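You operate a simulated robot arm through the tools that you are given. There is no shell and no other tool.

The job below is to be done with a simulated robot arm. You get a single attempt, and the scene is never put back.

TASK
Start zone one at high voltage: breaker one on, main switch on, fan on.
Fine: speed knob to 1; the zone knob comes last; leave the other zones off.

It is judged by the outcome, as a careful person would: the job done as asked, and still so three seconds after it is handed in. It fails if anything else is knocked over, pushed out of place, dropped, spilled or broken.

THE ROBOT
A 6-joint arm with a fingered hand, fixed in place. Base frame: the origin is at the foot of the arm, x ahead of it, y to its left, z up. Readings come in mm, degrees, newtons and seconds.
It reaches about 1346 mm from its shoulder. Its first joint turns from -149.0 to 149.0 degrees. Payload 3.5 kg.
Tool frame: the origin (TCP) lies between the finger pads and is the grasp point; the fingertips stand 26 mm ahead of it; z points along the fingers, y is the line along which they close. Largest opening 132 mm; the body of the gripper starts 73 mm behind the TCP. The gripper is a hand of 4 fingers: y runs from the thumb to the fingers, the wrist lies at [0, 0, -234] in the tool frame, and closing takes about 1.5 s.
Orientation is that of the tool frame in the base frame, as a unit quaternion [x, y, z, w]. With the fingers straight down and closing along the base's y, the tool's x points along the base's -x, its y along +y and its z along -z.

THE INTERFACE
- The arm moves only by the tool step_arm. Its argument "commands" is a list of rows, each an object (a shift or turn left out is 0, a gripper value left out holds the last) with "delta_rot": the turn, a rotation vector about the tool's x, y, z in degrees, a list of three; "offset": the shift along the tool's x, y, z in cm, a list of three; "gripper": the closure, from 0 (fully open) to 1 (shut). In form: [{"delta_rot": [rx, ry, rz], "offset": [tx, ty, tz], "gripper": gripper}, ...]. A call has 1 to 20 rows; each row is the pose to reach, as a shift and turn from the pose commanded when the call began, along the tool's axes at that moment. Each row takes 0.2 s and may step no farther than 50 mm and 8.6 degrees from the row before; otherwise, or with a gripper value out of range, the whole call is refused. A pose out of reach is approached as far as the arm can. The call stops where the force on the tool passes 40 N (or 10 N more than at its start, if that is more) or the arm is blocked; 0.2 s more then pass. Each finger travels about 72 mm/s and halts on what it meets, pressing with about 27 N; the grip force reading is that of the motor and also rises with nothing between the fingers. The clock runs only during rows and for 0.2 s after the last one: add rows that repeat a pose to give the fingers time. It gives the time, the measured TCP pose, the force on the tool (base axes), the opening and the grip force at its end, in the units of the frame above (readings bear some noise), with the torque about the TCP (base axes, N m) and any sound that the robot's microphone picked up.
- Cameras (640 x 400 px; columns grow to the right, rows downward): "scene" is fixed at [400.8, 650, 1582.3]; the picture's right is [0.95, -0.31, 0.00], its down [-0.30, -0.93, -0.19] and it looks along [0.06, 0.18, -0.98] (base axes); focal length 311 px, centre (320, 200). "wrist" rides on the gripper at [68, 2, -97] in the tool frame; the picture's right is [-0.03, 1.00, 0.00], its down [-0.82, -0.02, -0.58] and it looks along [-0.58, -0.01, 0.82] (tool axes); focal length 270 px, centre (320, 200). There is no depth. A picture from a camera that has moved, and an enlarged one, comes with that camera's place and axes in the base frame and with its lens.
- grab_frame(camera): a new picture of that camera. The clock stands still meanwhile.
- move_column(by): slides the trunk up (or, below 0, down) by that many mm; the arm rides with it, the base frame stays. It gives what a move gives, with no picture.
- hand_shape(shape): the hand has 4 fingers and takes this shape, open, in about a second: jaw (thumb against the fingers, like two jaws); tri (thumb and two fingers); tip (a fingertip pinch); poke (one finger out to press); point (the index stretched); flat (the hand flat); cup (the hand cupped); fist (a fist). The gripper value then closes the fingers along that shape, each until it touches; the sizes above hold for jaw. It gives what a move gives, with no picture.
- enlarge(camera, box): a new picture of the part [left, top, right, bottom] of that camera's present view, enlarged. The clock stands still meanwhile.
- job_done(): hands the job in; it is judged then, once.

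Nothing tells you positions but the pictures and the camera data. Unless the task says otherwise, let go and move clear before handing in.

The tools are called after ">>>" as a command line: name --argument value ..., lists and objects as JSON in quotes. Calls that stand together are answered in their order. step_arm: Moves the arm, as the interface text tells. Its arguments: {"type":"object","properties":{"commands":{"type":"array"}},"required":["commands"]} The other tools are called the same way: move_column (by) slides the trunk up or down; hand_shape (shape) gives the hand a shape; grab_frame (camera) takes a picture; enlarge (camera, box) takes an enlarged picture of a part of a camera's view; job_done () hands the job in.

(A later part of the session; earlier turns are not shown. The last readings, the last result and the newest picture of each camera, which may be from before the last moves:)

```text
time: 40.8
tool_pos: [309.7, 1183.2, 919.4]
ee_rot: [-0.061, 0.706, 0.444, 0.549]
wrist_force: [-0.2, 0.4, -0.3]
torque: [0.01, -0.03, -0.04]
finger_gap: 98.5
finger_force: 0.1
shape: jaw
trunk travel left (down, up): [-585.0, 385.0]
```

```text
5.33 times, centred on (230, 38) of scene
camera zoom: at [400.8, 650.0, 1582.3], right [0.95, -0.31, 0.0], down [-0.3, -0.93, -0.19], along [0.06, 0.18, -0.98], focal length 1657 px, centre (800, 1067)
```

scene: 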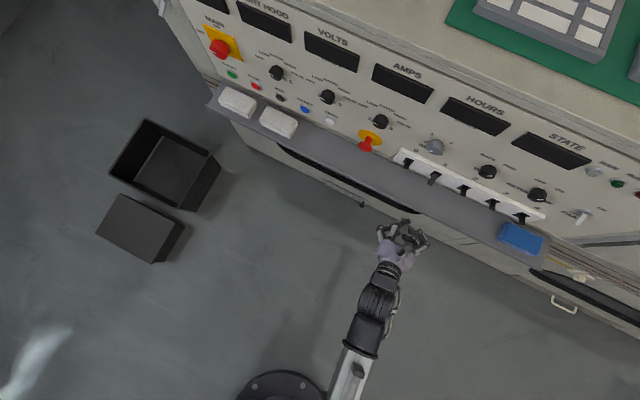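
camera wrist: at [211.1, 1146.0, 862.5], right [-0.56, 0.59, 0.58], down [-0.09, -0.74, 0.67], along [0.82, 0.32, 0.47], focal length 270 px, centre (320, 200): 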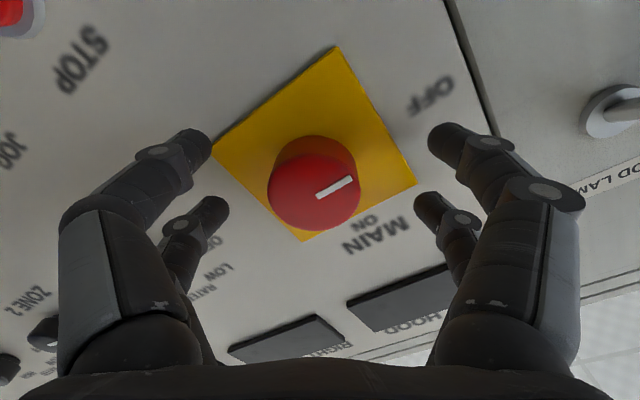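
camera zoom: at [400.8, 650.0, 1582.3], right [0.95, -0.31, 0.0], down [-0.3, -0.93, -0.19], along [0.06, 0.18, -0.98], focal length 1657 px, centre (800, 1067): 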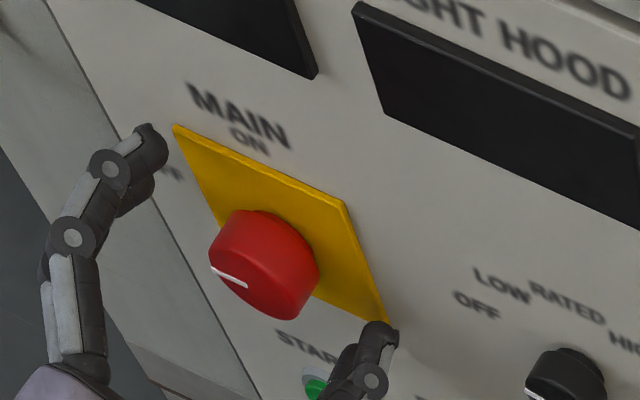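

Fingertips are just short of the plate and overlap the knob. I'll back off 3 mm for clearance and close the grip.

>>> step_arm --commands '[{"offset": [-0.1, 0, -0.3], "gripper": 0.25}, {"offset": [-0.1, 0, -0.3], "gripper": 0.5}, {"offset": [-0.1, 0, -0.3], "gripper": 0.8}, {"offset": [-0.1, 0, -0.3], "gripper": 0.8}, {"offset": [-0.1, 0, -0.3], "gripper": 0.8}, {"offset": [-0.1, 0, -0.3], "gripper": 0.8}]'

>>> grab_frame --camera "wrist"

>>> enlarge --camera "scene" --box '[180, 0, 280, 75]'

```text
time: 42.2
tool_pos: [306.8, 1181.1, 921.1]
ee_rot: [-0.06, 0.705, 0.444, 0.55]
wrist_force: [2.5, 5.2, 3.5]
torque: [0.04, -0.06, 0.1]
finger_gap: 21.7
finger_force: 27.0
shape: jaw
trunk travel left (down, up): [-585.0, 385.0]
```

```text
taken
camera wrist: at [209.7, 1143.3, 862.8], right [-0.56, 0.59, 0.58], down [-0.09, -0.74, 0.66], along [0.82, 0.32, 0.47], focal length 270 px, centre (320, 200)
```

wrist: 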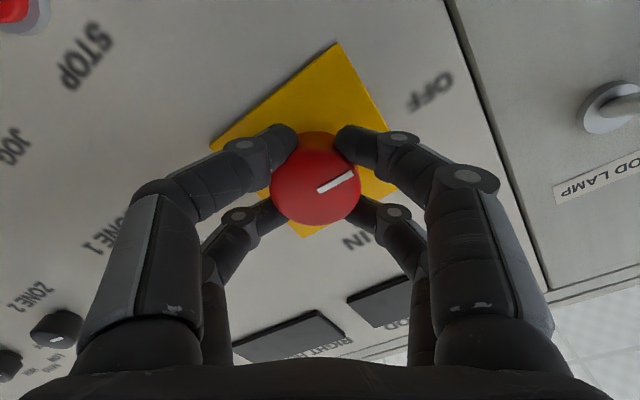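

```text
5.33 times, centred on (230, 38) of scene
camera zoom: at [400.8, 650.0, 1582.3], right [0.95, -0.31, 0.0], down [-0.3, -0.93, -0.19], along [0.06, 0.18, -0.98], focal length 1657 px, centre (800, 1067)
```

zoom: 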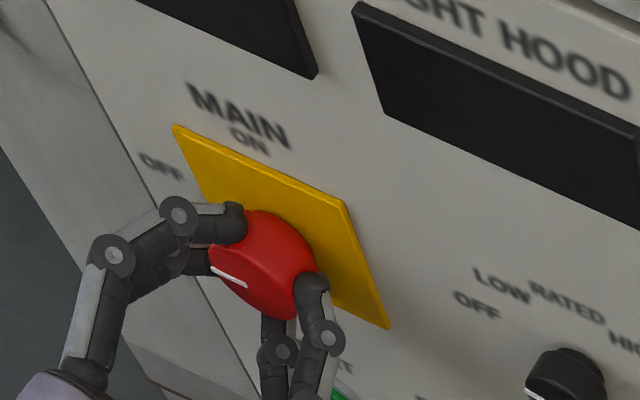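

The four fingers cage the knob well. Turning clockwise in stages.

>>> step_arm --commands '[{"delta_rot": [0, 0, 6]}, {"delta_rot": [0, 0, 12]}, {"delta_rot": [0, 0, 18]}, {"delta_rot": [0, 0, 24]}, {"delta_rot": [0, 0, 30]}, {"delta_rot": [0, 0, 36]}, {"delta_rot": [0, 0, 42]}, {"delta_rot": [0, 0, 48]}]'

>>> grab_frame --camera "wrist"

>>> enlarge --camera "scene" --box '[180, 0, 280, 75]'

```text
time: 44.0
tool_pos: [306.4, 1180.2, 919.9]
ee_rot: [0.233, 0.669, 0.629, 0.321]
wrist_force: [9.0, 20.6, 16.0]
torque: [0.31, -0.3, 0.26]
finger_gap: 19.9
finger_force: 27.6
shape: jaw
trunk travel left (down, up): [-585.0, 385.0]
```

```text
taken
camera wrist: at [190.4, 1162.1, 911.2], right [-0.08, 0.08, 0.99], down [0.15, -0.99, 0.09], along [0.99, 0.15, 0.06], focal length 270 px, centre (320, 200)
```

wrist: 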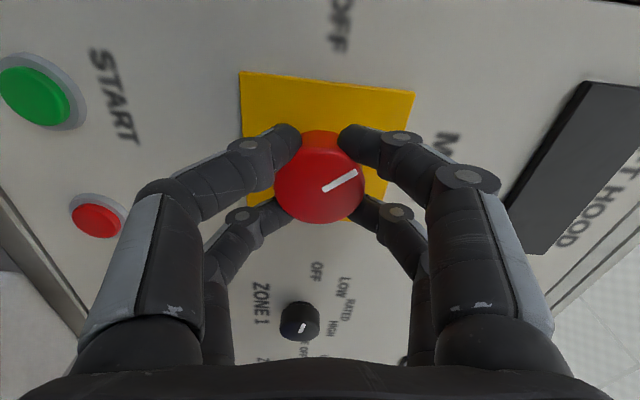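

```text
5.33 times, centred on (230, 38) of scene
camera zoom: at [400.8, 650.0, 1582.3], right [0.95, -0.31, 0.0], down [-0.3, -0.93, -0.19], along [0.06, 0.18, -0.98], focal length 1657 px, centre (800, 1067)
```

zoom: 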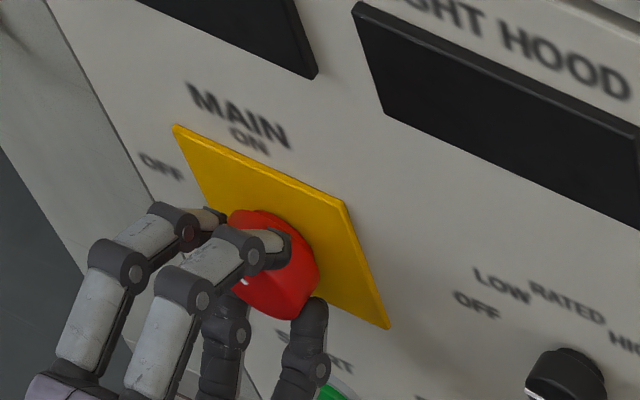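

The knob is turning with the hand, but there is some side load. I'll relieve it by nudging toward the knob's axis, then continue.

>>> move_column --by 2

>>> step_arm --commands '[{"offset": [0.05, 0, 0.15]}, {"offset": [0.1, 0, 0.25]}]'

```text
time: 44.5
tool_pos: [306.7, 1180.4, 919.7]
ee_rot: [0.232, 0.669, 0.628, 0.321]
wrist_force: [7.2, 17.0, 5.8]
torque: [0.14, -0.22, 0.21]
finger_gap: 19.4
finger_force: 26.9
shape: jaw
trunk travel left (down, up): [-587.0, 383.0]
```

```text
time: 45.1
tool_pos: [307.6, 1180.8, 920.9]
ee_rot: [0.234, 0.669, 0.628, 0.322]
wrist_force: [-0.8, -3.0, -1.9]
torque: [0.06, -0.04, 0.03]
finger_gap: 20.0
finger_force: 27.2
shape: jaw
trunk travel left (down, up): [-587.0, 383.0]
```

Load relieved. Continuing the turn to 90°.

>>> step_arm --commands '[{"delta_rot": [0, 0, 6]}, {"delta_rot": [0, 0, 12]}, {"delta_rot": [0, 0, 18]}, {"delta_rot": [0, 0, 24]}, {"delta_rot": [0, 0, 30]}, {"delta_rot": [0, 0, 36]}, {"delta_rot": [0, 0, 42]}]'

>>> grab_frame --camera "wrist"

>>> enlarge --camera "scene" --box '[180, 0, 280, 75]'

```text
time: 46.7
tool_pos: [309.0, 1180.7, 922.6]
ee_rot: [0.457, 0.54, 0.703, 0.075]
wrist_force: [-2.0, -24.2, -10.3]
torque: [-0.46, -0.07, -0.24]
finger_gap: 20.3
finger_force: 27.1
shape: jaw
trunk travel left (down, up): [-587.0, 383.0]
```

```text
taken
camera wrist: at [200.6, 1154.2, 961.0], right [0.4, -0.42, 0.81], down [0.04, -0.88, -0.47], along [0.91, 0.22, -0.34], focal length 270 px, centre (320, 200)
```

wrist: 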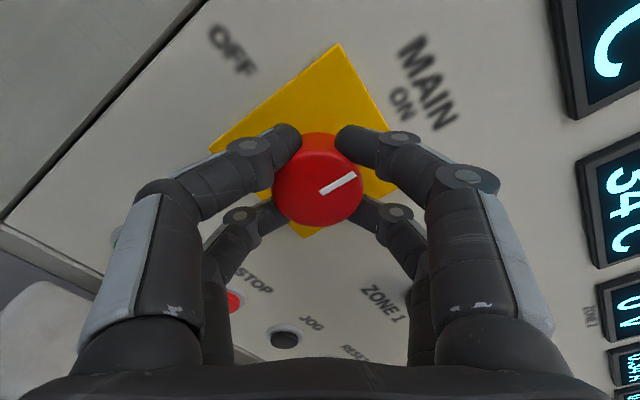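

```text
5.33 times, centred on (230, 38) of scene
camera zoom: at [400.8, 650.0, 1582.3], right [0.95, -0.31, 0.0], down [-0.3, -0.93, -0.19], along [0.06, 0.18, -0.98], focal length 1657 px, centre (800, 1067)
```

zoom: 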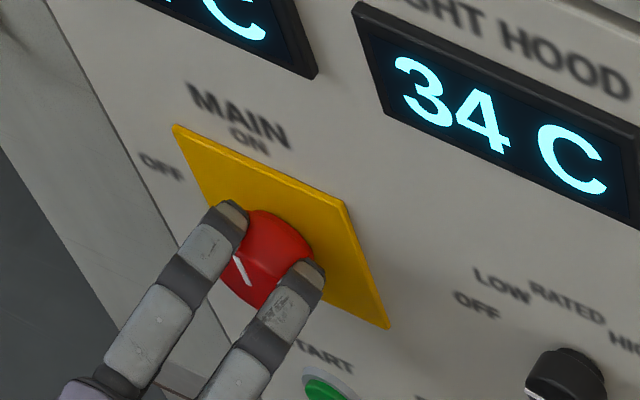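

The displays lit up, so MAIN is on after a measured 90° of turn. I'll release and back away, then check.

>>> step_arm --commands '[{"gripper": 0.5}, {"gripper": 0.25}, {"gripper": 0.2}, {"gripper": 0.2}, {"gripper": 0.2}, {"offset": [0, 0, -3], "gripper": 0.2}, {"offset": [0, 0, -7], "gripper": 0.2}, {"offset": [0, 0, -11], "gripper": 0.2}, {"offset": [0, 0, -15], "gripper": 0.2}]'

>>> grab_frame --camera "wrist"

>>> grab_frame --camera "scene"

>>> enlarge --camera "scene" --box '[180, 0, 280, 75]'

```text
time: 48.7
tool_pos: [200.9, 1079.5, 921.8]
ee_rot: [0.456, 0.541, 0.703, 0.074]
wrist_force: [-0.4, -0.4, 0.1]
torque: [0.03, -0.03, 0.01]
finger_gap: 105.3
finger_force: 0.1
shape: jaw
trunk travel left (down, up): [-587.0, 383.0]
```

```text
taken
camera wrist: at [92.5, 1051.9, 960.4], right [0.4, -0.42, 0.81], down [0.04, -0.88, -0.47], along [0.91, 0.23, -0.34], focal length 270 px, centre (320, 200)
```

wrist: 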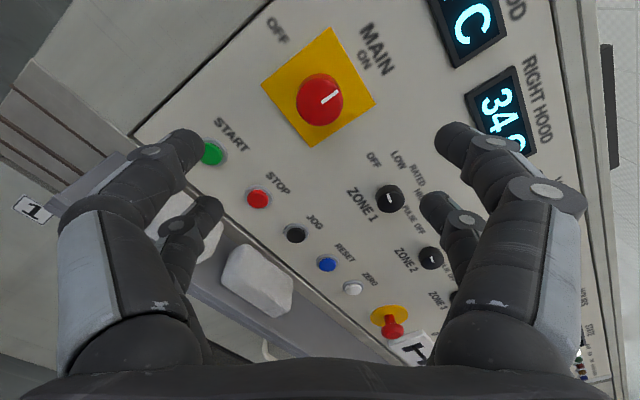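

```text
taken
```

scene: 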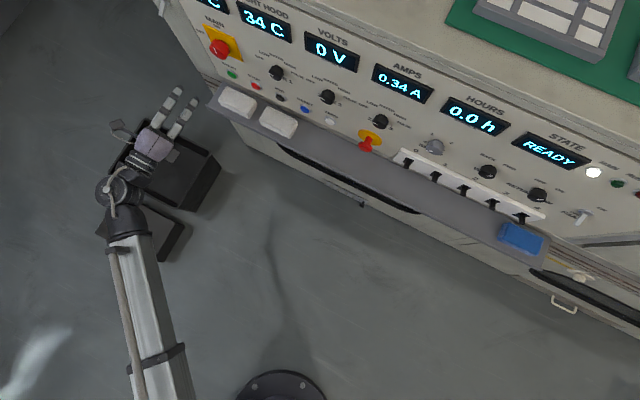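

```text
5.33 times, centred on (230, 38) of scene
camera zoom: at [400.8, 650.0, 1582.3], right [0.95, -0.31, 0.0], down [-0.3, -0.93, -0.19], along [0.06, 0.18, -0.98], focal length 1657 px, centre (800, 1067)
```

zoom: 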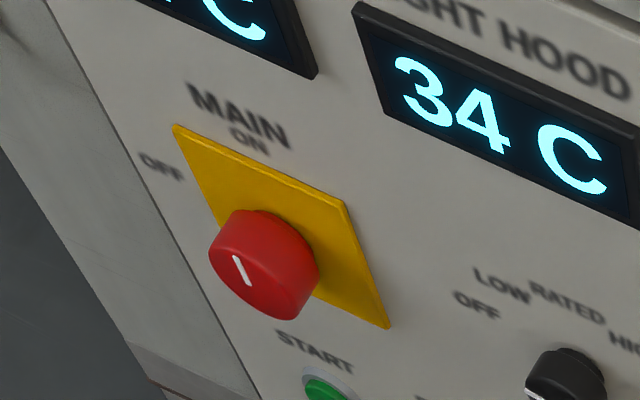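

MAIN is at ON, the MAIN lamp is lit and STATE shows READY. Next is the FAN toggle at the right end (about H 256, z 919), which needs the poke shape and an upward push.

>>> hand_shape --shape "poke"

>>> step_arm --commands '[{"delta_rot": [0.366, -0.689, 2.778], "offset": [-3.89, 2.27, 0.2]}, {"delta_rot": [0.731, -1.378, 5.555], "offset": [-7.779, 4.54, 0.41]}, {"delta_rot": [1.097, -2.067, 8.333], "offset": [-11.669, 6.81, 0.61]}, {"delta_rot": [1.462, -2.756, 11.11], "offset": [-15.558, 9.08, 0.81]}, {"delta_rot": [1.828, -3.445, 13.888], "offset": [-19.448, 11.35, 1.02]}, {"delta_rot": [2.193, -4.134, 16.665], "offset": [-23.337, 13.62, 1.22]}, {"delta_rot": [2.559, -4.823, 19.443], "offset": [-27.227, 15.89, 1.42]}, {"delta_rot": [2.924, -5.512, 22.22], "offset": [-31.116, 18.16, 1.63]}, {"delta_rot": [3.29, -6.201, 24.998], "offset": [-35.006, 20.43, 1.83]}, {"delta_rot": [3.655, -6.89, 27.775], "offset": [-38.895, 22.7, 2.04]}, {"delta_rot": [4.021, -7.579, 30.553], "offset": [-42.785, 24.97, 2.24]}, {"delta_rot": [4.386, -8.268, 33.33], "offset": [-46.674, 27.24, 2.44]}, {"delta_rot": [4.752, -8.957, 36.108], "offset": [-50.564, 29.51, 2.65]}, {"delta_rot": [5.117, -9.646, 38.885], "offset": [-54.453, 31.78, 2.85]}, {"delta_rot": [5.483, -10.335, 41.663], "offset": [-58.343, 34.05, 3.05]}, {"delta_rot": [5.848, -11.024, 44.44], "offset": [-62.232, 36.32, 3.26]}, {"delta_rot": [6.214, -11.713, 47.218], "offset": [-66.122, 38.59, 3.46]}, {"delta_rot": [6.579, -12.402, 49.995], "offset": [-70.011, 40.86, 3.66]}, {"delta_rot": [6.945, -13.091, 52.773], "offset": [-73.901, 43.13, 3.87]}, {"delta_rot": [7.31, -13.78, 55.55], "offset": [-77.79, 45.4, 4.07]}]'

>>> grab_frame --camera "wrist"

>>> grab_frame --camera "scene"

```text
time: 49.6
tool_pos: [201.5, 1079.7, 922.3]
ee_rot: [0.456, 0.541, 0.703, 0.075]
wrist_force: [-0.2, 0.8, 0.4]
torque: [0.0, 0.0, -0.01]
finger_gap: 0.2
finger_force: 0.0
shape: poke
trunk travel left (down, up): [-587.0, 383.0]
```

```text
time: 53.8
tool_pos: [850.8, 459.2, 861.6]
ee_rot: [0.736, 0.297, 0.564, -0.228]
wrist_force: [0.4, -0.3, 1.3]
torque: [0.01, 0.02, -0.01]
finger_gap: 0.1
finger_force: 0.1
shape: poke
trunk travel left (down, up): [-587.0, 383.0]
```

```text
taken
camera wrist: at [797.8, 405.8, 951.1], right [0.69, -0.73, -0.02], down [-0.57, -0.52, -0.64], along [0.45, 0.45, -0.77], focal length 270 px, centre (320, 200)
```

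wrist: 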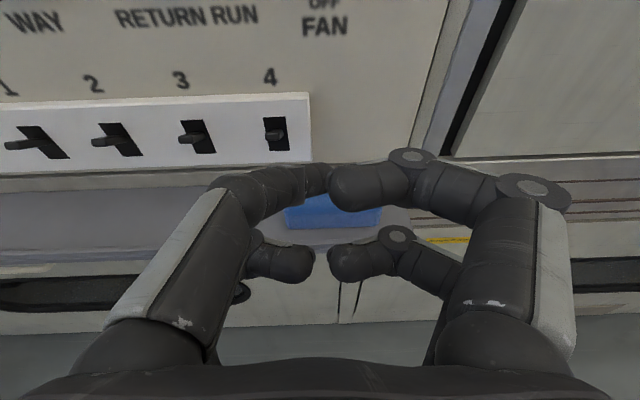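

```text
taken
```

scene: 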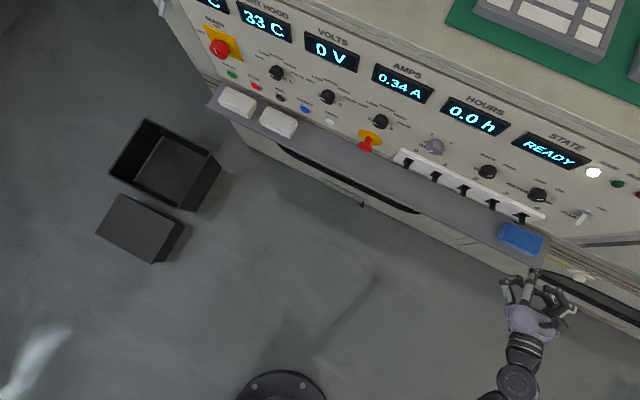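

I'm below the fan toggle now. I'll raise the trunk a bit to see the toggle itself; the fingertip stays about 130 mm out.

>>> move_column --by 60

>>> grab_frame --camera "wrist"

>>> enlarge --camera "wrist" --box '[260, 0, 400, 90]'

>>> enlarge --camera "scene" --box '[500, 150, 640, 290]'

```text
time: 54.8
tool_pos: [851.5, 459.2, 919.5]
ee_rot: [0.737, 0.296, 0.564, -0.226]
wrist_force: [-0.6, 0.7, 0.3]
torque: [-0.02, -0.03, -0.03]
finger_gap: 0.1
finger_force: 0.0
shape: poke
trunk travel left (down, up): [-647.0, 323.0]
```

```text
taken
camera wrist: at [797.6, 405.8, 1011.0], right [0.69, -0.73, -0.02], down [-0.57, -0.52, -0.64], along [0.45, 0.45, -0.77], focal length 270 px, centre (320, 200)
```

wrist: 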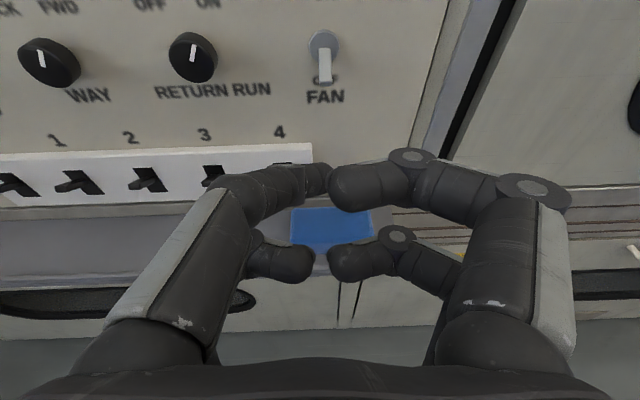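

```text
4.44 times, centred on (330, 45) of wrist
camera zoom: at [797.6, 405.8, 1011.0], right [0.69, -0.73, -0.02], down [-0.57, -0.52, -0.64], along [0.45, 0.45, -0.77], focal length 1201 px, centre (276, 889)
```

zoom: 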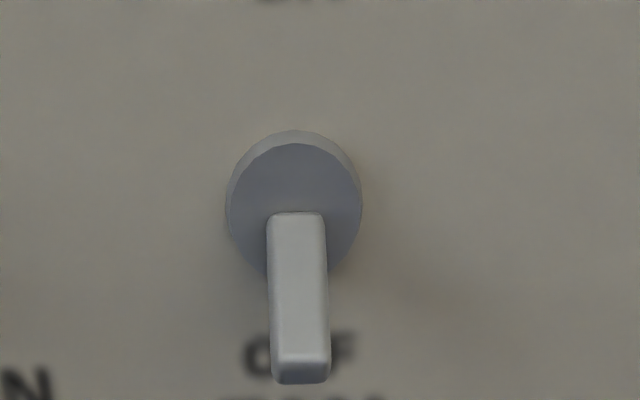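

```text
2.86 times, centred on (570, 220) of scene
camera zoom: at [400.8, 650.0, 1582.3], right [0.95, -0.31, 0.0], down [-0.3, -0.93, -0.19], along [0.06, 0.18, -0.98], focal length 888 px, centre (-394, 143)
```

zoom: 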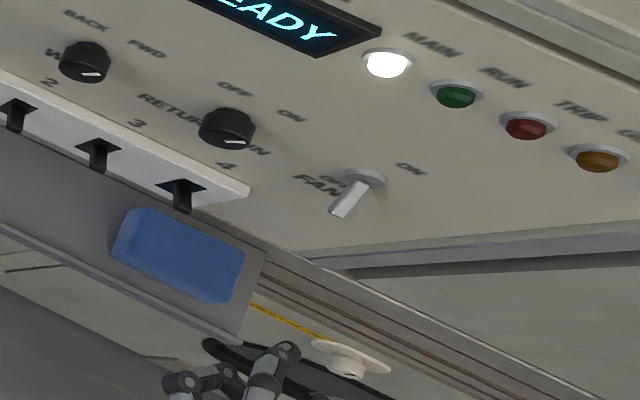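

The toggle pivots at H ≈ 261, z ≈ 922, with its lever tip hanging at z ≈ 896 about 20 mm out. I'll lower below it, shift 5 mm right and advance so the fingertip is about 10 mm from the panel.

>>> move_column --by -38

>>> step_arm --commands '[{"offset": [0.83, 0.5, 3.05]}, {"offset": [1.65, 0.5, 6.1]}, {"offset": [2.48, 0.5, 9.14]}, {"offset": [2.9, 0.5, 10.7]}, {"offset": [3.18, 0.5, 11.7]}]'

>>> grab_frame --camera "wrist"

>>> enlarge --camera "scene" --box '[530, 180, 640, 260]'

```text
time: 55.6
tool_pos: [851.2, 459.0, 882.5]
ee_rot: [0.737, 0.296, 0.564, -0.227]
wrist_force: [-0.7, 0.6, 0.8]
torque: [-0.01, 0.02, -0.01]
finger_gap: 0.4
finger_force: 0.1
shape: poke
trunk travel left (down, up): [-609.0, 361.0]
```

```text
time: 56.9
tool_pos: [943.1, 539.6, 883.5]
ee_rot: [0.736, 0.296, 0.565, -0.227]
wrist_force: [-1.7, 0.6, 0.9]
torque: [-0.02, -0.02, 0.02]
finger_gap: 0.0
finger_force: 0.1
shape: poke
trunk travel left (down, up): [-609.0, 361.0]
```

```text
taken
camera wrist: at [889.2, 486.0, 973.3], right [0.69, -0.73, -0.02], down [-0.57, -0.52, -0.64], along [0.45, 0.45, -0.77], focal length 270 px, centre (320, 200)
```

wrist: 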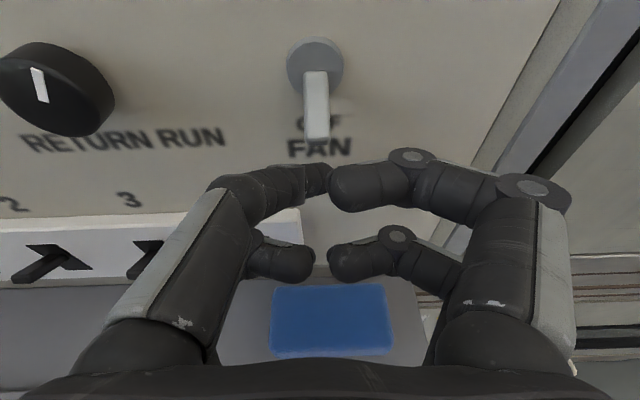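

```text
5.00 times, centred on (585, 220) of scene
camera zoom: at [400.8, 650.0, 1582.3], right [0.95, -0.31, 0.0], down [-0.3, -0.93, -0.19], along [0.06, 0.18, -0.98], focal length 1554 px, centre (-1005, 100)
```

zoom: 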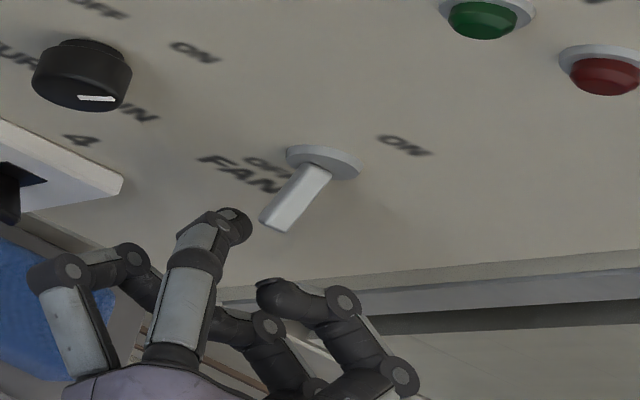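

The fingertip is below the toggle and aligned with it. I'll raise in steps.

>>> move_column --by 20

>>> grab_frame --camera "wrist"

>>> enlarge --camera "scene" --box '[530, 180, 640, 260]'

```text
time: 57.5
tool_pos: [942.5, 538.9, 902.6]
ee_rot: [0.736, 0.296, 0.565, -0.227]
wrist_force: [0.3, 1.3, 0.1]
torque: [0.01, 0.01, 0.02]
finger_gap: 0.1
finger_force: 0.0
shape: poke
trunk travel left (down, up): [-629.0, 341.0]
```

```text
taken
camera wrist: at [889.5, 485.8, 993.3], right [0.69, -0.73, -0.02], down [-0.57, -0.52, -0.64], along [0.45, 0.45, -0.77], focal length 270 px, centre (320, 200)
```

wrist: 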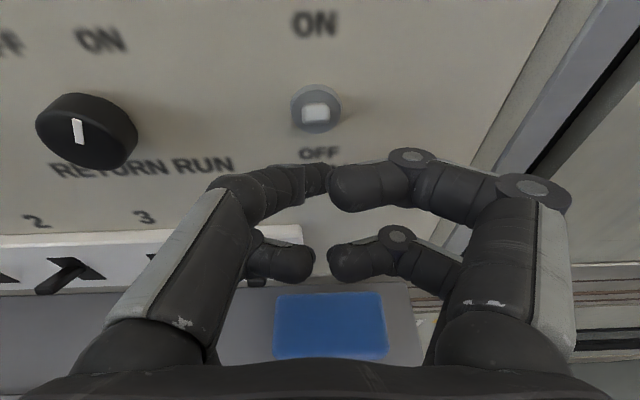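

```text
5.00 times, centred on (585, 220) of scene
camera zoom: at [400.8, 650.0, 1582.3], right [0.95, -0.31, 0.0], down [-0.3, -0.93, -0.19], along [0.06, 0.18, -0.98], focal length 1554 px, centre (-1005, 100)
```

zoom: 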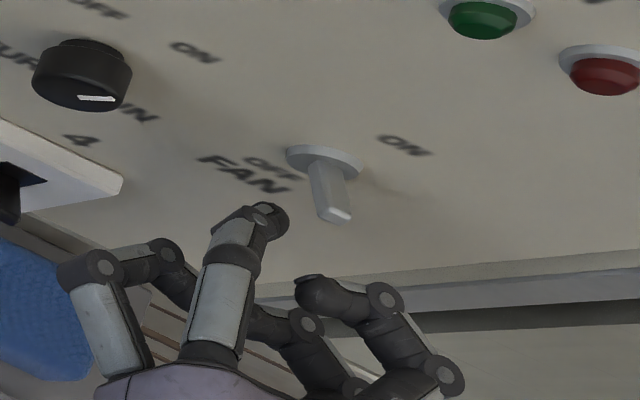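

The toggle has snapped upward off the finger. I'll push a little higher to be sure it reached its end, then retreat.

>>> move_column --by 18

>>> enlarge --camera "scene" --box '[530, 180, 640, 260]'

>>> grab_frame --camera "wrist"

```text
time: 58.2
tool_pos: [943.5, 539.6, 920.9]
ee_rot: [0.736, 0.296, 0.565, -0.227]
wrist_force: [0.1, 0.0, -0.2]
torque: [-0.01, -0.02, 0.0]
finger_gap: 0.0
finger_force: 0.0
shape: poke
trunk travel left (down, up): [-647.0, 323.0]
```

```text
5.00 times, centred on (585, 220) of scene
camera zoom: at [400.8, 650.0, 1582.3], right [0.95, -0.31, 0.0], down [-0.3, -0.93, -0.19], along [0.06, 0.18, -0.98], focal length 1554 px, centre (-1005, 100)
```

zoom: 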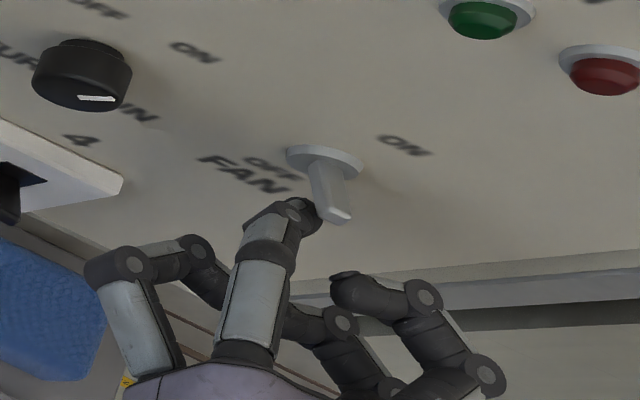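

```text
taken
camera wrist: at [889.1, 485.7, 1011.3], right [0.69, -0.73, -0.02], down [-0.57, -0.52, -0.64], along [0.45, 0.45, -0.77], focal length 270 px, centre (320, 200)
```

wrist: 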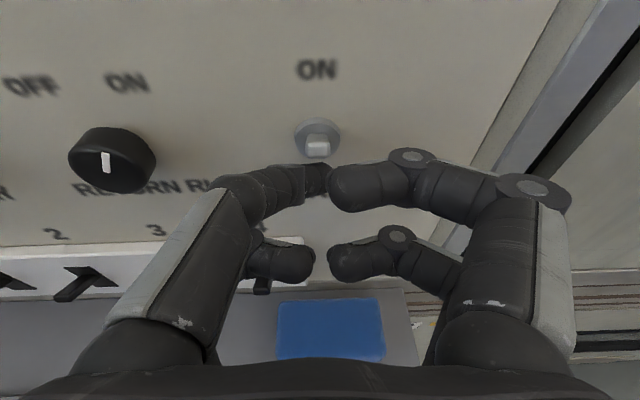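

FAN is now up at ON. I'll lower clear, back away and set the jaw shape for the SPEED knob.

>>> move_column --by -14

>>> step_arm --commands '[{"offset": [-0.85, 0, -3.13]}, {"offset": [-1.7, 0, -6.27]}, {"offset": [-2.55, 0, -9.4]}, {"offset": [-3.4, 0, -12.54]}]'

>>> move_column --by -50

>>> hand_shape --shape "jaw"

>>> enlarge --camera "scene" --box '[480, 130, 640, 230]'

```text
time: 58.8
tool_pos: [941.8, 539.1, 908.4]
ee_rot: [0.736, 0.295, 0.566, -0.226]
wrist_force: [-0.4, -0.8, 0.2]
torque: [-0.02, 0.01, 0.01]
finger_gap: 0.0
finger_force: 0.1
shape: poke
trunk travel left (down, up): [-633.0, 337.0]
```

```text
time: 59.8
tool_pos: [849.5, 448.5, 908.1]
ee_rot: [0.736, 0.296, 0.564, -0.227]
wrist_force: [0.1, 0.1, 0.0]
torque: [-0.01, 0.0, -0.03]
finger_gap: 0.0
finger_force: 0.0
shape: poke
trunk travel left (down, up): [-633.0, 337.0]
```

```text
time: 60.7
tool_pos: [849.4, 449.3, 857.6]
ee_rot: [0.736, 0.295, 0.565, -0.226]
wrist_force: [0.4, 0.0, -0.2]
torque: [0.02, -0.01, -0.03]
finger_gap: 0.1
finger_force: 0.1
shape: poke
trunk travel left (down, up): [-583.0, 387.0]
```

```text
time: 61.6
tool_pos: [849.3, 450.6, 857.2]
ee_rot: [0.735, 0.296, 0.566, -0.228]
wrist_force: [0.2, -0.3, -0.5]
torque: [0.02, -0.03, 0.04]
finger_gap: 132.1
finger_force: 0.0
shape: jaw
trunk travel left (down, up): [-583.0, 387.0]
```

```text
4.00 times, centred on (560, 180) of scene
camera zoom: at [400.8, 650.0, 1582.3], right [0.95, -0.31, 0.0], down [-0.3, -0.93, -0.19], along [0.06, 0.18, -0.98], focal length 1243 px, centre (-640, 280)
```

zoom: 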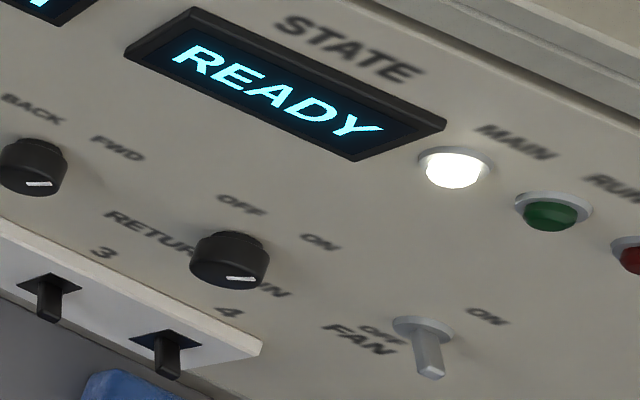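

FAN is on and stays up. Now I'll move to a standoff in front of the SPEED knob, rolled so there is room for a 90° clockwise turn.

>>> step_arm --commands '[{"delta_rot": [-0.994, 0.412, -7.444], "offset": [0.293, -1.937, -0.223]}, {"delta_rot": [-1.988, 0.823, -14.889], "offset": [0.586, -3.874, -0.447]}, {"delta_rot": [-2.982, 1.235, -22.333], "offset": [0.878, -5.812, -0.67]}, {"delta_rot": [-3.976, 1.647, -29.778], "offset": [1.171, -7.749, -0.893]}, {"delta_rot": [-4.969, 2.058, -37.222], "offset": [1.464, -9.686, -1.117]}, {"delta_rot": [-5.963, 2.47, -44.667], "offset": [1.757, -11.623, -1.34]}, {"delta_rot": [-6.957, 2.882, -52.111], "offset": [2.049, -13.561, -1.563]}, {"delta_rot": [-7.951, 3.293, -59.556], "offset": [2.342, -15.498, -1.787]}, {"delta_rot": [-8.945, 3.705, -67.0], "offset": [2.635, -17.435, -2.01]}, {"delta_rot": [-9.939, 4.117, -74.444], "offset": [2.928, -19.372, -2.233]}, {"delta_rot": [-10.933, 4.528, -81.889], "offset": [3.221, -21.309, -2.457]}, {"delta_rot": [-11.927, 4.94, -89.333], "offset": [3.513, -23.247, -2.68]}, {"delta_rot": [-12.921, 5.352, -96.778], "offset": [3.806, -25.184, -2.903]}, {"delta_rot": [-13.914, 5.763, -104.222], "offset": [4.099, -27.121, -3.127]}, {"delta_rot": [-14.908, 6.175, -111.667], "offset": [4.392, -29.058, -3.35]}, {"delta_rot": [-15.902, 6.587, -119.111], "offset": [4.684, -30.996, -3.573]}, {"delta_rot": [-16.896, 6.998, -126.556], "offset": [4.977, -32.933, -3.797]}, {"delta_rot": [-17.89, 7.41, -134.0], "offset": [5.27, -34.87, -4.02]}, {"delta_rot": [-17.89, 7.41, -134.0], "offset": [5.27, -34.87, -4.02]}]'

>>> grab_frame --camera "wrist"

>>> grab_frame --camera "scene"

```text
time: 65.6
tool_pos: [590.4, 684.9, 919.4]
ee_rot: [0.006, 0.706, 0.495, 0.507]
wrist_force: [0.1, -0.4, -0.2]
torque: [0.01, 0.01, 0.02]
finger_gap: 131.8
finger_force: 0.0
shape: jaw
out of reach, approached as far as the arm can: row 4
trunk travel left (down, up): [-583.0, 387.0]
```

```text
taken
camera wrist: at [486.9, 654.6, 870.0], right [-0.48, 0.5, 0.72], down [-0.01, -0.83, 0.56], along [0.88, 0.26, 0.4], focal length 270 px, centre (320, 200)
```

wrist: 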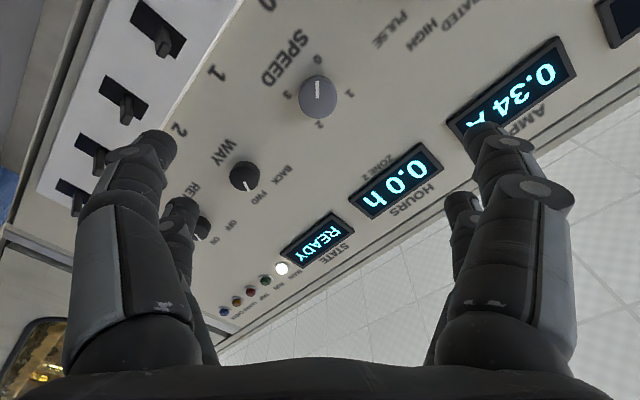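

```text
taken
```

scene: 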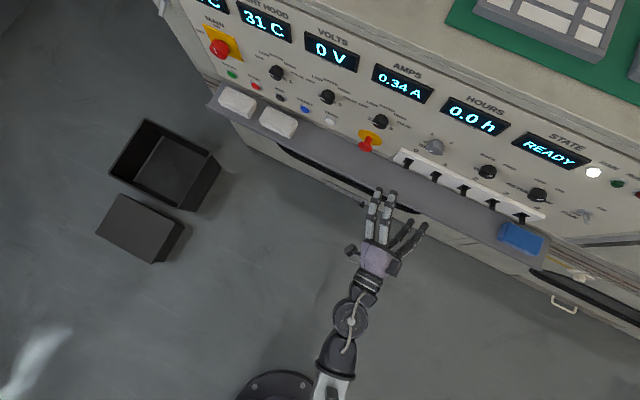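

The SPEED knob is nearly centred on the tool axis (H ≈ -86, z ≈ 918, cap N ≈ 1073). I'll approach part way with the jaw moderately open.

>>> step_arm --commands '[{"offset": [0, -0.15, 0], "gripper": 0.3}, {"offset": [0, -0.15, 3], "gripper": 0.3}, {"offset": [0, -0.15, 6], "gripper": 0.3}, {"offset": [0, -0.15, 9], "gripper": 0.3}, {"offset": [0, -0.15, 12], "gripper": 0.3}, {"offset": [0, -0.15, 12], "gripper": 0.3}]'

>>> grab_frame --camera "wrist"

>>> enlarge --camera "scene" --box '[380, 100, 500, 190]'

```text
time: 67.0
tool_pos: [675.0, 768.6, 919.7]
ee_rot: [0.008, 0.706, 0.496, 0.506]
wrist_force: [0.2, -1.0, 0.0]
torque: [0.02, 0.01, -0.01]
finger_gap: 92.8
finger_force: 0.1
shape: jaw
trunk travel left (down, up): [-583.0, 387.0]
```

```text
taken
camera wrist: at [571.1, 736.3, 869.9], right [-0.48, 0.5, 0.72], down [-0.01, -0.83, 0.56], along [0.88, 0.26, 0.4], focal length 270 px, centre (320, 200)
```

wrist: 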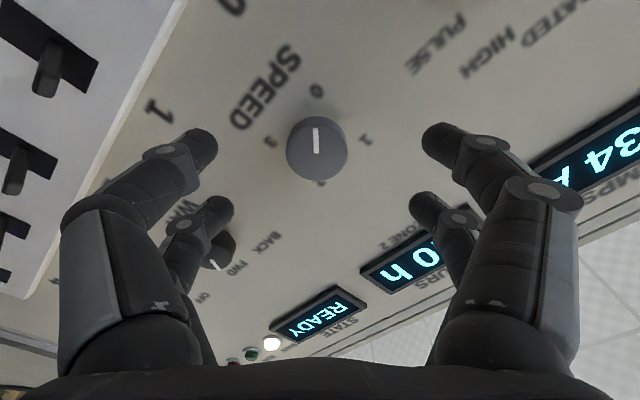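

```text
4.44 times, centred on (440, 145) of scene
camera zoom: at [400.8, 650.0, 1582.3], right [0.95, -0.31, 0.0], down [-0.3, -0.93, -0.19], along [0.06, 0.18, -0.98], focal length 1381 px, centre (-213, 444)
```

zoom: 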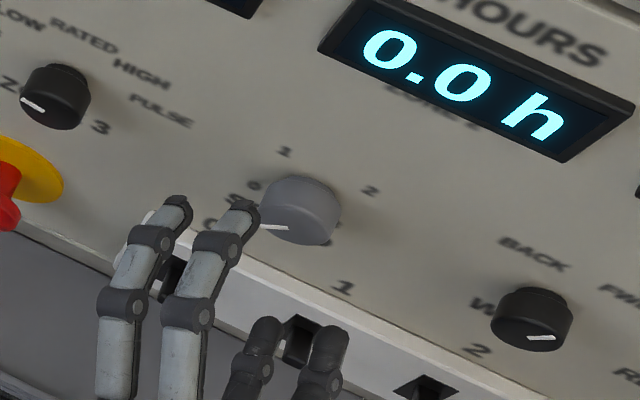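

Well centred. I'll advance 38 mm (fingertips about 11 mm off the panel) and grip.

>>> step_arm --commands '[{"offset": [0, -0.15, 2], "gripper": 0.3}, {"offset": [0, -0.15, 3.8], "gripper": 0.3}, {"offset": [0, -0.15, 3.8], "gripper": 0.3}]'

>>> grab_frame --camera "wrist"

>>> enlarge --camera "scene" --box '[380, 100, 500, 190]'

```text
time: 67.8
tool_pos: [704.4, 793.0, 919.0]
ee_rot: [0.007, 0.707, 0.495, 0.506]
wrist_force: [0.3, 1.3, 0.2]
torque: [0.03, 0.01, 0.01]
finger_gap: 92.8
finger_force: 0.1
shape: jaw
trunk travel left (down, up): [-583.0, 387.0]
```

```text
taken
camera wrist: at [600.2, 761.9, 869.6], right [-0.48, 0.5, 0.72], down [-0.01, -0.83, 0.56], along [0.88, 0.26, 0.4], focal length 270 px, centre (320, 200)
```

wrist: 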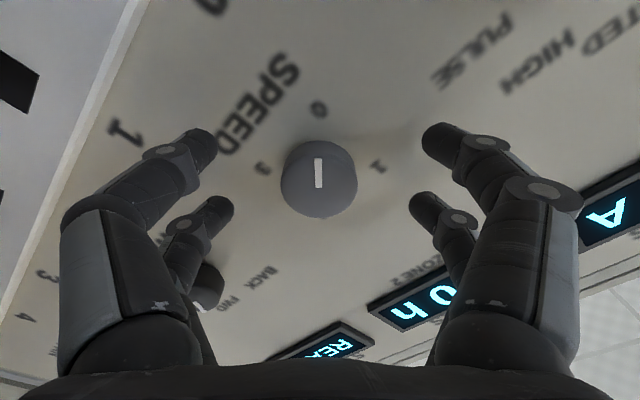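

```text
4.44 times, centred on (440, 145) of scene
camera zoom: at [400.8, 650.0, 1582.3], right [0.95, -0.31, 0.0], down [-0.3, -0.93, -0.19], along [0.06, 0.18, -0.98], focal length 1381 px, centre (-213, 444)
```

zoom: 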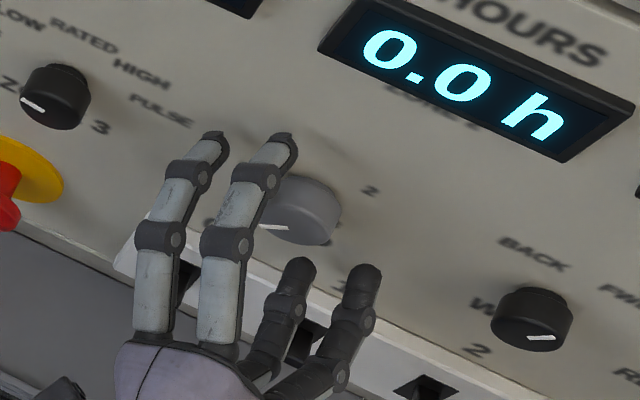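

Positioned around the knob. Closing the grip.

>>> step_arm --commands '[{"gripper": 0.5}, {"gripper": 0.75}, {"gripper": 0.95}, {"gripper": 0.95}, {"gripper": 0.95}, {"gripper": 0.95}, {"gripper": 0.95}]'

>>> grab_frame --camera "wrist"

>>> enlarge --camera "scene" --box '[380, 100, 500, 190]'

```text
time: 69.4
tool_pos: [703.8, 793.8, 917.4]
ee_rot: [0.008, 0.707, 0.495, 0.505]
wrist_force: [5.1, 8.0, 6.9]
torque: [0.16, -0.1, 0.11]
finger_gap: 9.2
finger_force: 26.9
shape: jaw
trunk travel left (down, up): [-583.0, 387.0]
```

```text
taken
camera wrist: at [600.1, 762.3, 869.7], right [-0.48, 0.5, 0.72], down [-0.01, -0.83, 0.56], along [0.88, 0.26, 0.4], focal length 270 px, centre (320, 200)
```

wrist: 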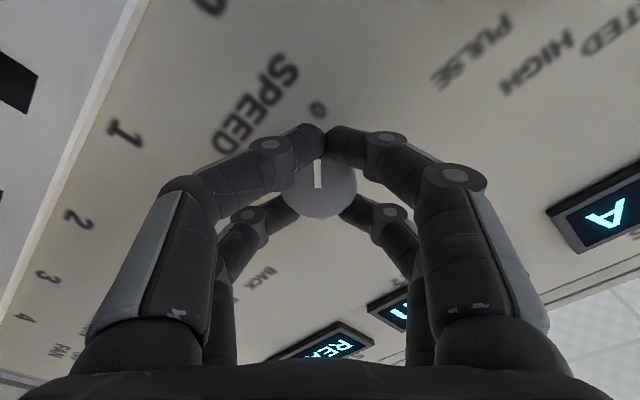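

```text
4.44 times, centred on (440, 145) of scene
camera zoom: at [400.8, 650.0, 1582.3], right [0.95, -0.31, 0.0], down [-0.3, -0.93, -0.19], along [0.06, 0.18, -0.98], focal length 1381 px, centre (-213, 444)
```

zoom: 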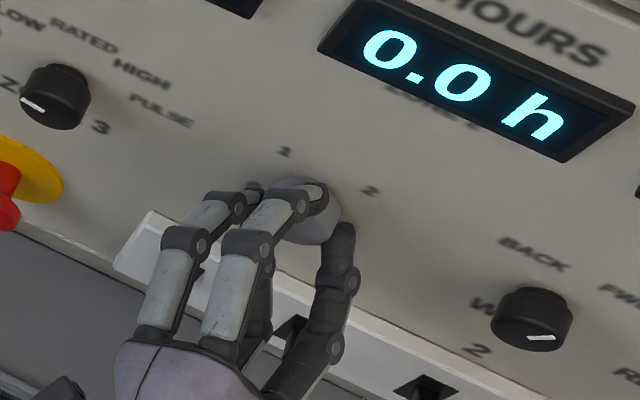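

The grip closed to 9 mm around the knob as expected for a cage. Turning clockwise in stages.

>>> step_arm --commands '[{"delta_rot": [0, 0, 6]}, {"delta_rot": [0, 0, 12]}, {"delta_rot": [0, 0, 18]}, {"delta_rot": [0, 0, 24]}, {"delta_rot": [0, 0, 30]}]'

>>> grab_frame --camera "wrist"

>>> enlarge --camera "scene" --box '[380, 100, 500, 190]'

```text
time: 70.6
tool_pos: [703.0, 793.1, 919.3]
ee_rot: [0.189, 0.681, 0.609, 0.359]
wrist_force: [0.8, 24.2, 16.7]
torque: [0.21, -0.31, 0.36]
finger_gap: 6.2
finger_force: 26.9
shape: jaw
trunk travel left (down, up): [-583.0, 387.0]
```

```text
taken
camera wrist: at [587.9, 773.8, 901.3], right [-0.16, 0.17, 0.97], down [0.14, -0.97, 0.19], along [0.98, 0.16, 0.14], focal length 270 px, centre (320, 200)
```

wrist: 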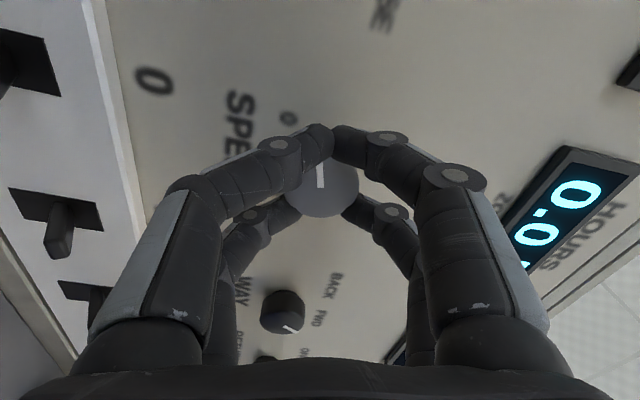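

```text
4.44 times, centred on (440, 145) of scene
camera zoom: at [400.8, 650.0, 1582.3], right [0.95, -0.31, 0.0], down [-0.3, -0.93, -0.19], along [0.06, 0.18, -0.98], focal length 1381 px, centre (-213, 444)
```

zoom: 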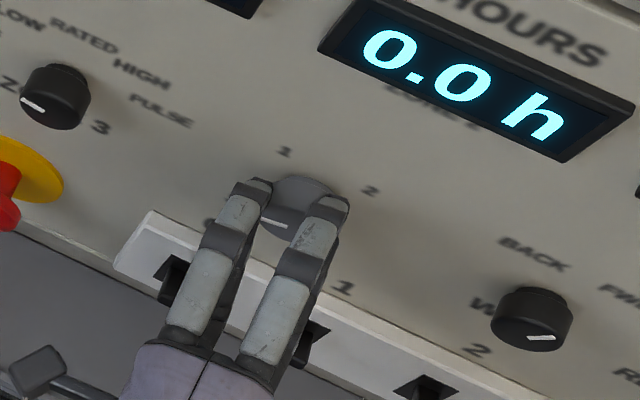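

The knob turns with the hand, with some load building. I'll relieve it as before and continue.

>>> move_column --by 2.5

>>> step_arm --commands '[{"offset": [0.1, 0.05, 0.1]}, {"offset": [0.15, 0.05, 0.2]}]'

```text
time: 71.1
tool_pos: [703.9, 793.5, 920.2]
ee_rot: [0.188, 0.681, 0.61, 0.359]
wrist_force: [-5.9, 20.1, 0.0]
torque: [0.04, 0.0, 0.3]
finger_gap: 6.6
finger_force: 27.3
shape: jaw
trunk travel left (down, up): [-586.0, 384.0]
```

```text
time: 71.7
tool_pos: [704.2, 794.1, 919.9]
ee_rot: [0.188, 0.681, 0.609, 0.36]
wrist_force: [-17.1, 5.3, -5.8]
torque: [-0.05, 0.11, 0.25]
finger_gap: 6.7
finger_force: 26.9
shape: jaw
trunk travel left (down, up): [-586.0, 384.0]
```

>>> step_arm --commands '[{"delta_rot": [0, 0, 6], "offset": [0.1, 0, -0.05]}, {"delta_rot": [0, 0, 12], "offset": [0.1, 0, -0.05]}, {"delta_rot": [0, 0, 18], "offset": [0.1, 0, -0.05]}, {"delta_rot": [0, 0, 24], "offset": [0.1, 0, -0.05]}, {"delta_rot": [0, 0, 30], "offset": [0.1, 0, -0.05]}]'

>>> grab_frame --camera "wrist"

>>> enlarge --camera "scene" --box '[380, 100, 500, 190]'

```text
time: 72.9
tool_pos: [704.1, 793.0, 922.6]
ee_rot: [0.361, 0.607, 0.682, 0.191]
wrist_force: [-4.6, 1.0, 7.5]
torque: [0.06, -0.05, 0.02]
finger_gap: 7.1
finger_force: 27.0
shape: jaw
trunk travel left (down, up): [-586.0, 384.0]
```

```text
taken
camera wrist: at [589.1, 773.9, 939.8], right [0.19, -0.21, 0.96], down [0.12, -0.96, -0.23], along [0.97, 0.16, -0.16], focal length 270 px, centre (320, 200)
```

wrist: 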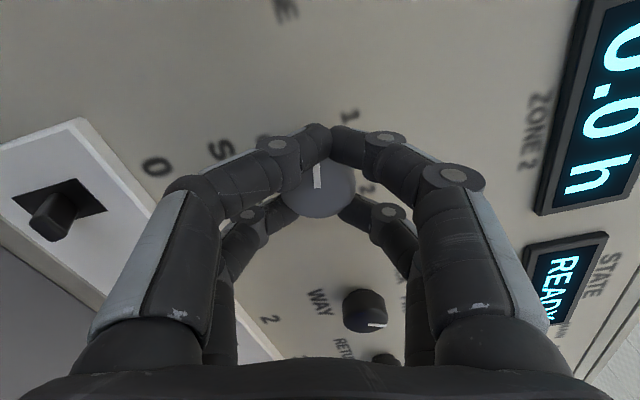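

```text
4.44 times, centred on (440, 145) of scene
camera zoom: at [400.8, 650.0, 1582.3], right [0.95, -0.31, 0.0], down [-0.3, -0.93, -0.19], along [0.06, 0.18, -0.98], focal length 1381 px, centre (-213, 444)
```

zoom: 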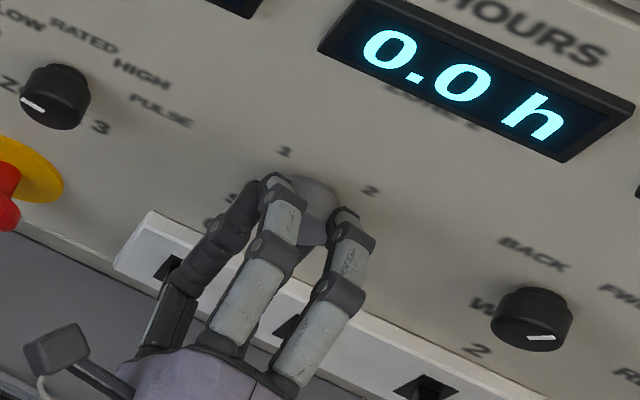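

>>> step_arm --commands '[{"delta_rot": [0, 0, 6]}, {"delta_rot": [0, 0, 12]}, {"delta_rot": [0, 0, 18]}, {"delta_rot": [0, 0, 24]}, {"delta_rot": [0, 0, 30]}]'

>>> grab_frame --camera "wrist"

>>> enlarge --camera "scene" --box '[380, 100, 500, 190]'

```text
time: 74.1
tool_pos: [704.5, 793.8, 922.9]
ee_rot: [0.505, 0.493, 0.708, 0.008]
wrist_force: [6.6, -3.5, 15.0]
torque: [0.06, -0.12, -0.21]
finger_gap: 6.9
finger_force: 27.2
shape: jaw
trunk travel left (down, up): [-586.0, 384.0]
```

```text
taken
camera wrist: at [602.3, 759.7, 970.4], right [0.5, -0.53, 0.69], down [-0.03, -0.8, -0.59], along [0.87, 0.28, -0.42], focal length 270 px, centre (320, 200)
```

wrist: 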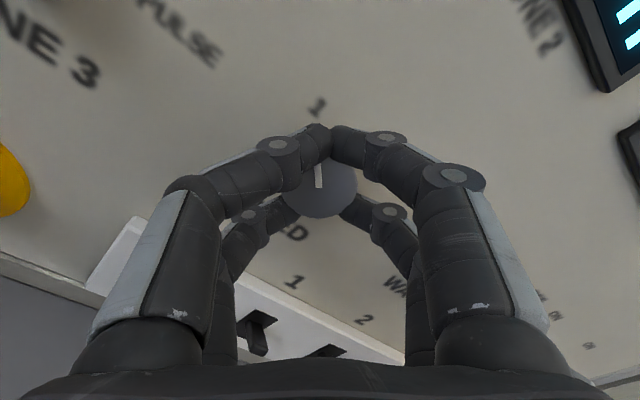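

```text
4.44 times, centred on (440, 145) of scene
camera zoom: at [400.8, 650.0, 1582.3], right [0.95, -0.31, 0.0], down [-0.3, -0.93, -0.19], along [0.06, 0.18, -0.98], focal length 1381 px, centre (-213, 444)
```

zoom: 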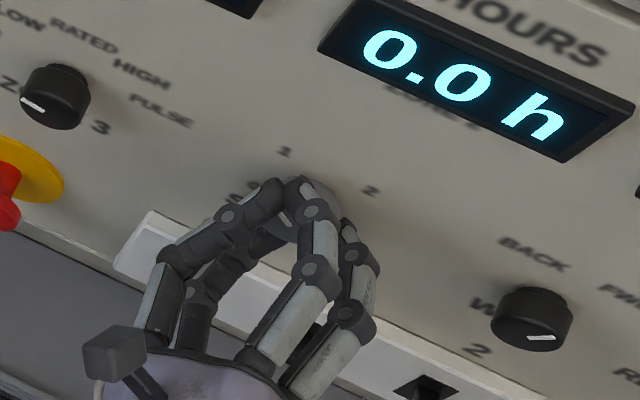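

The mark now points at "1". Releasing and backing away to check.

>>> step_arm --commands '[{"gripper": 0.7}, {"gripper": 0.4}, {"gripper": 0.25}, {"gripper": 0.25}, {"gripper": 0.25}, {"gripper": 0.25}, {"offset": [0, 0, -3], "gripper": 0.25}, {"offset": [0, 0, -7], "gripper": 0.25}, {"offset": [0, 0, -11], "gripper": 0.25}, {"offset": [0, 0, -15], "gripper": 0.25}]'

>>> grab_frame --camera "wrist"

>>> enlarge --camera "wrist" --box '[240, 40, 400, 160]'

>>> grab_frame --camera "scene"

```text
time: 76.3
tool_pos: [595.5, 689.3, 921.5]
ee_rot: [0.505, 0.494, 0.708, 0.008]
wrist_force: [0.7, 0.4, -0.6]
torque: [0.03, 0.0, -0.02]
finger_gap: 98.6
finger_force: 0.0
shape: jaw
trunk travel left (down, up): [-586.0, 384.0]
```

```text
taken
camera wrist: at [493.1, 656.0, 969.0], right [0.5, -0.52, 0.69], down [-0.03, -0.8, -0.59], along [0.87, 0.28, -0.42], focal length 270 px, centre (320, 200)
```

wrist: 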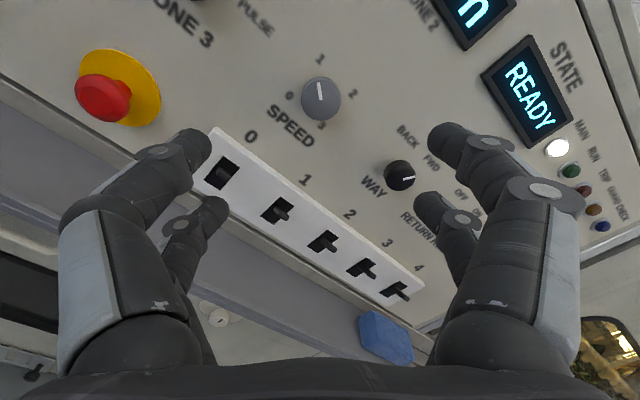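

```text
3.33 times, centred on (320, 100) of wrist
camera zoom: at [493.1, 656.0, 969.0], right [0.5, -0.52, 0.69], down [-0.03, -0.8, -0.59], along [0.87, 0.28, -0.42], focal length 901 px, centre (320, 533)
```

zoom: 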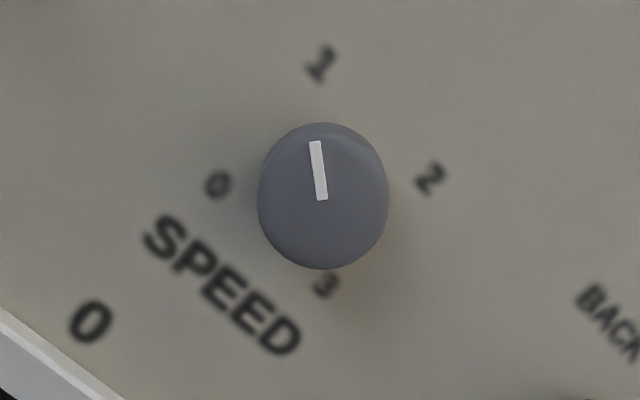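

```text
taken
```

scene: 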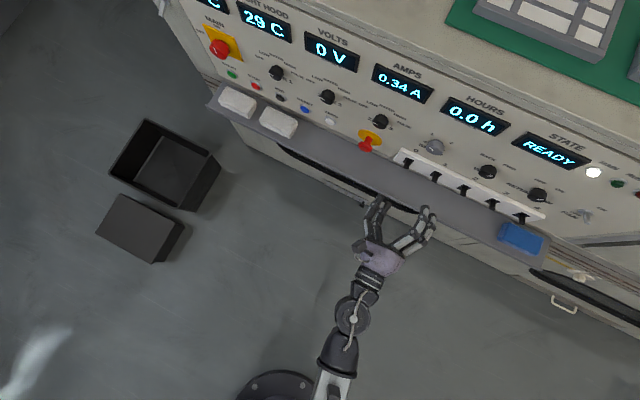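

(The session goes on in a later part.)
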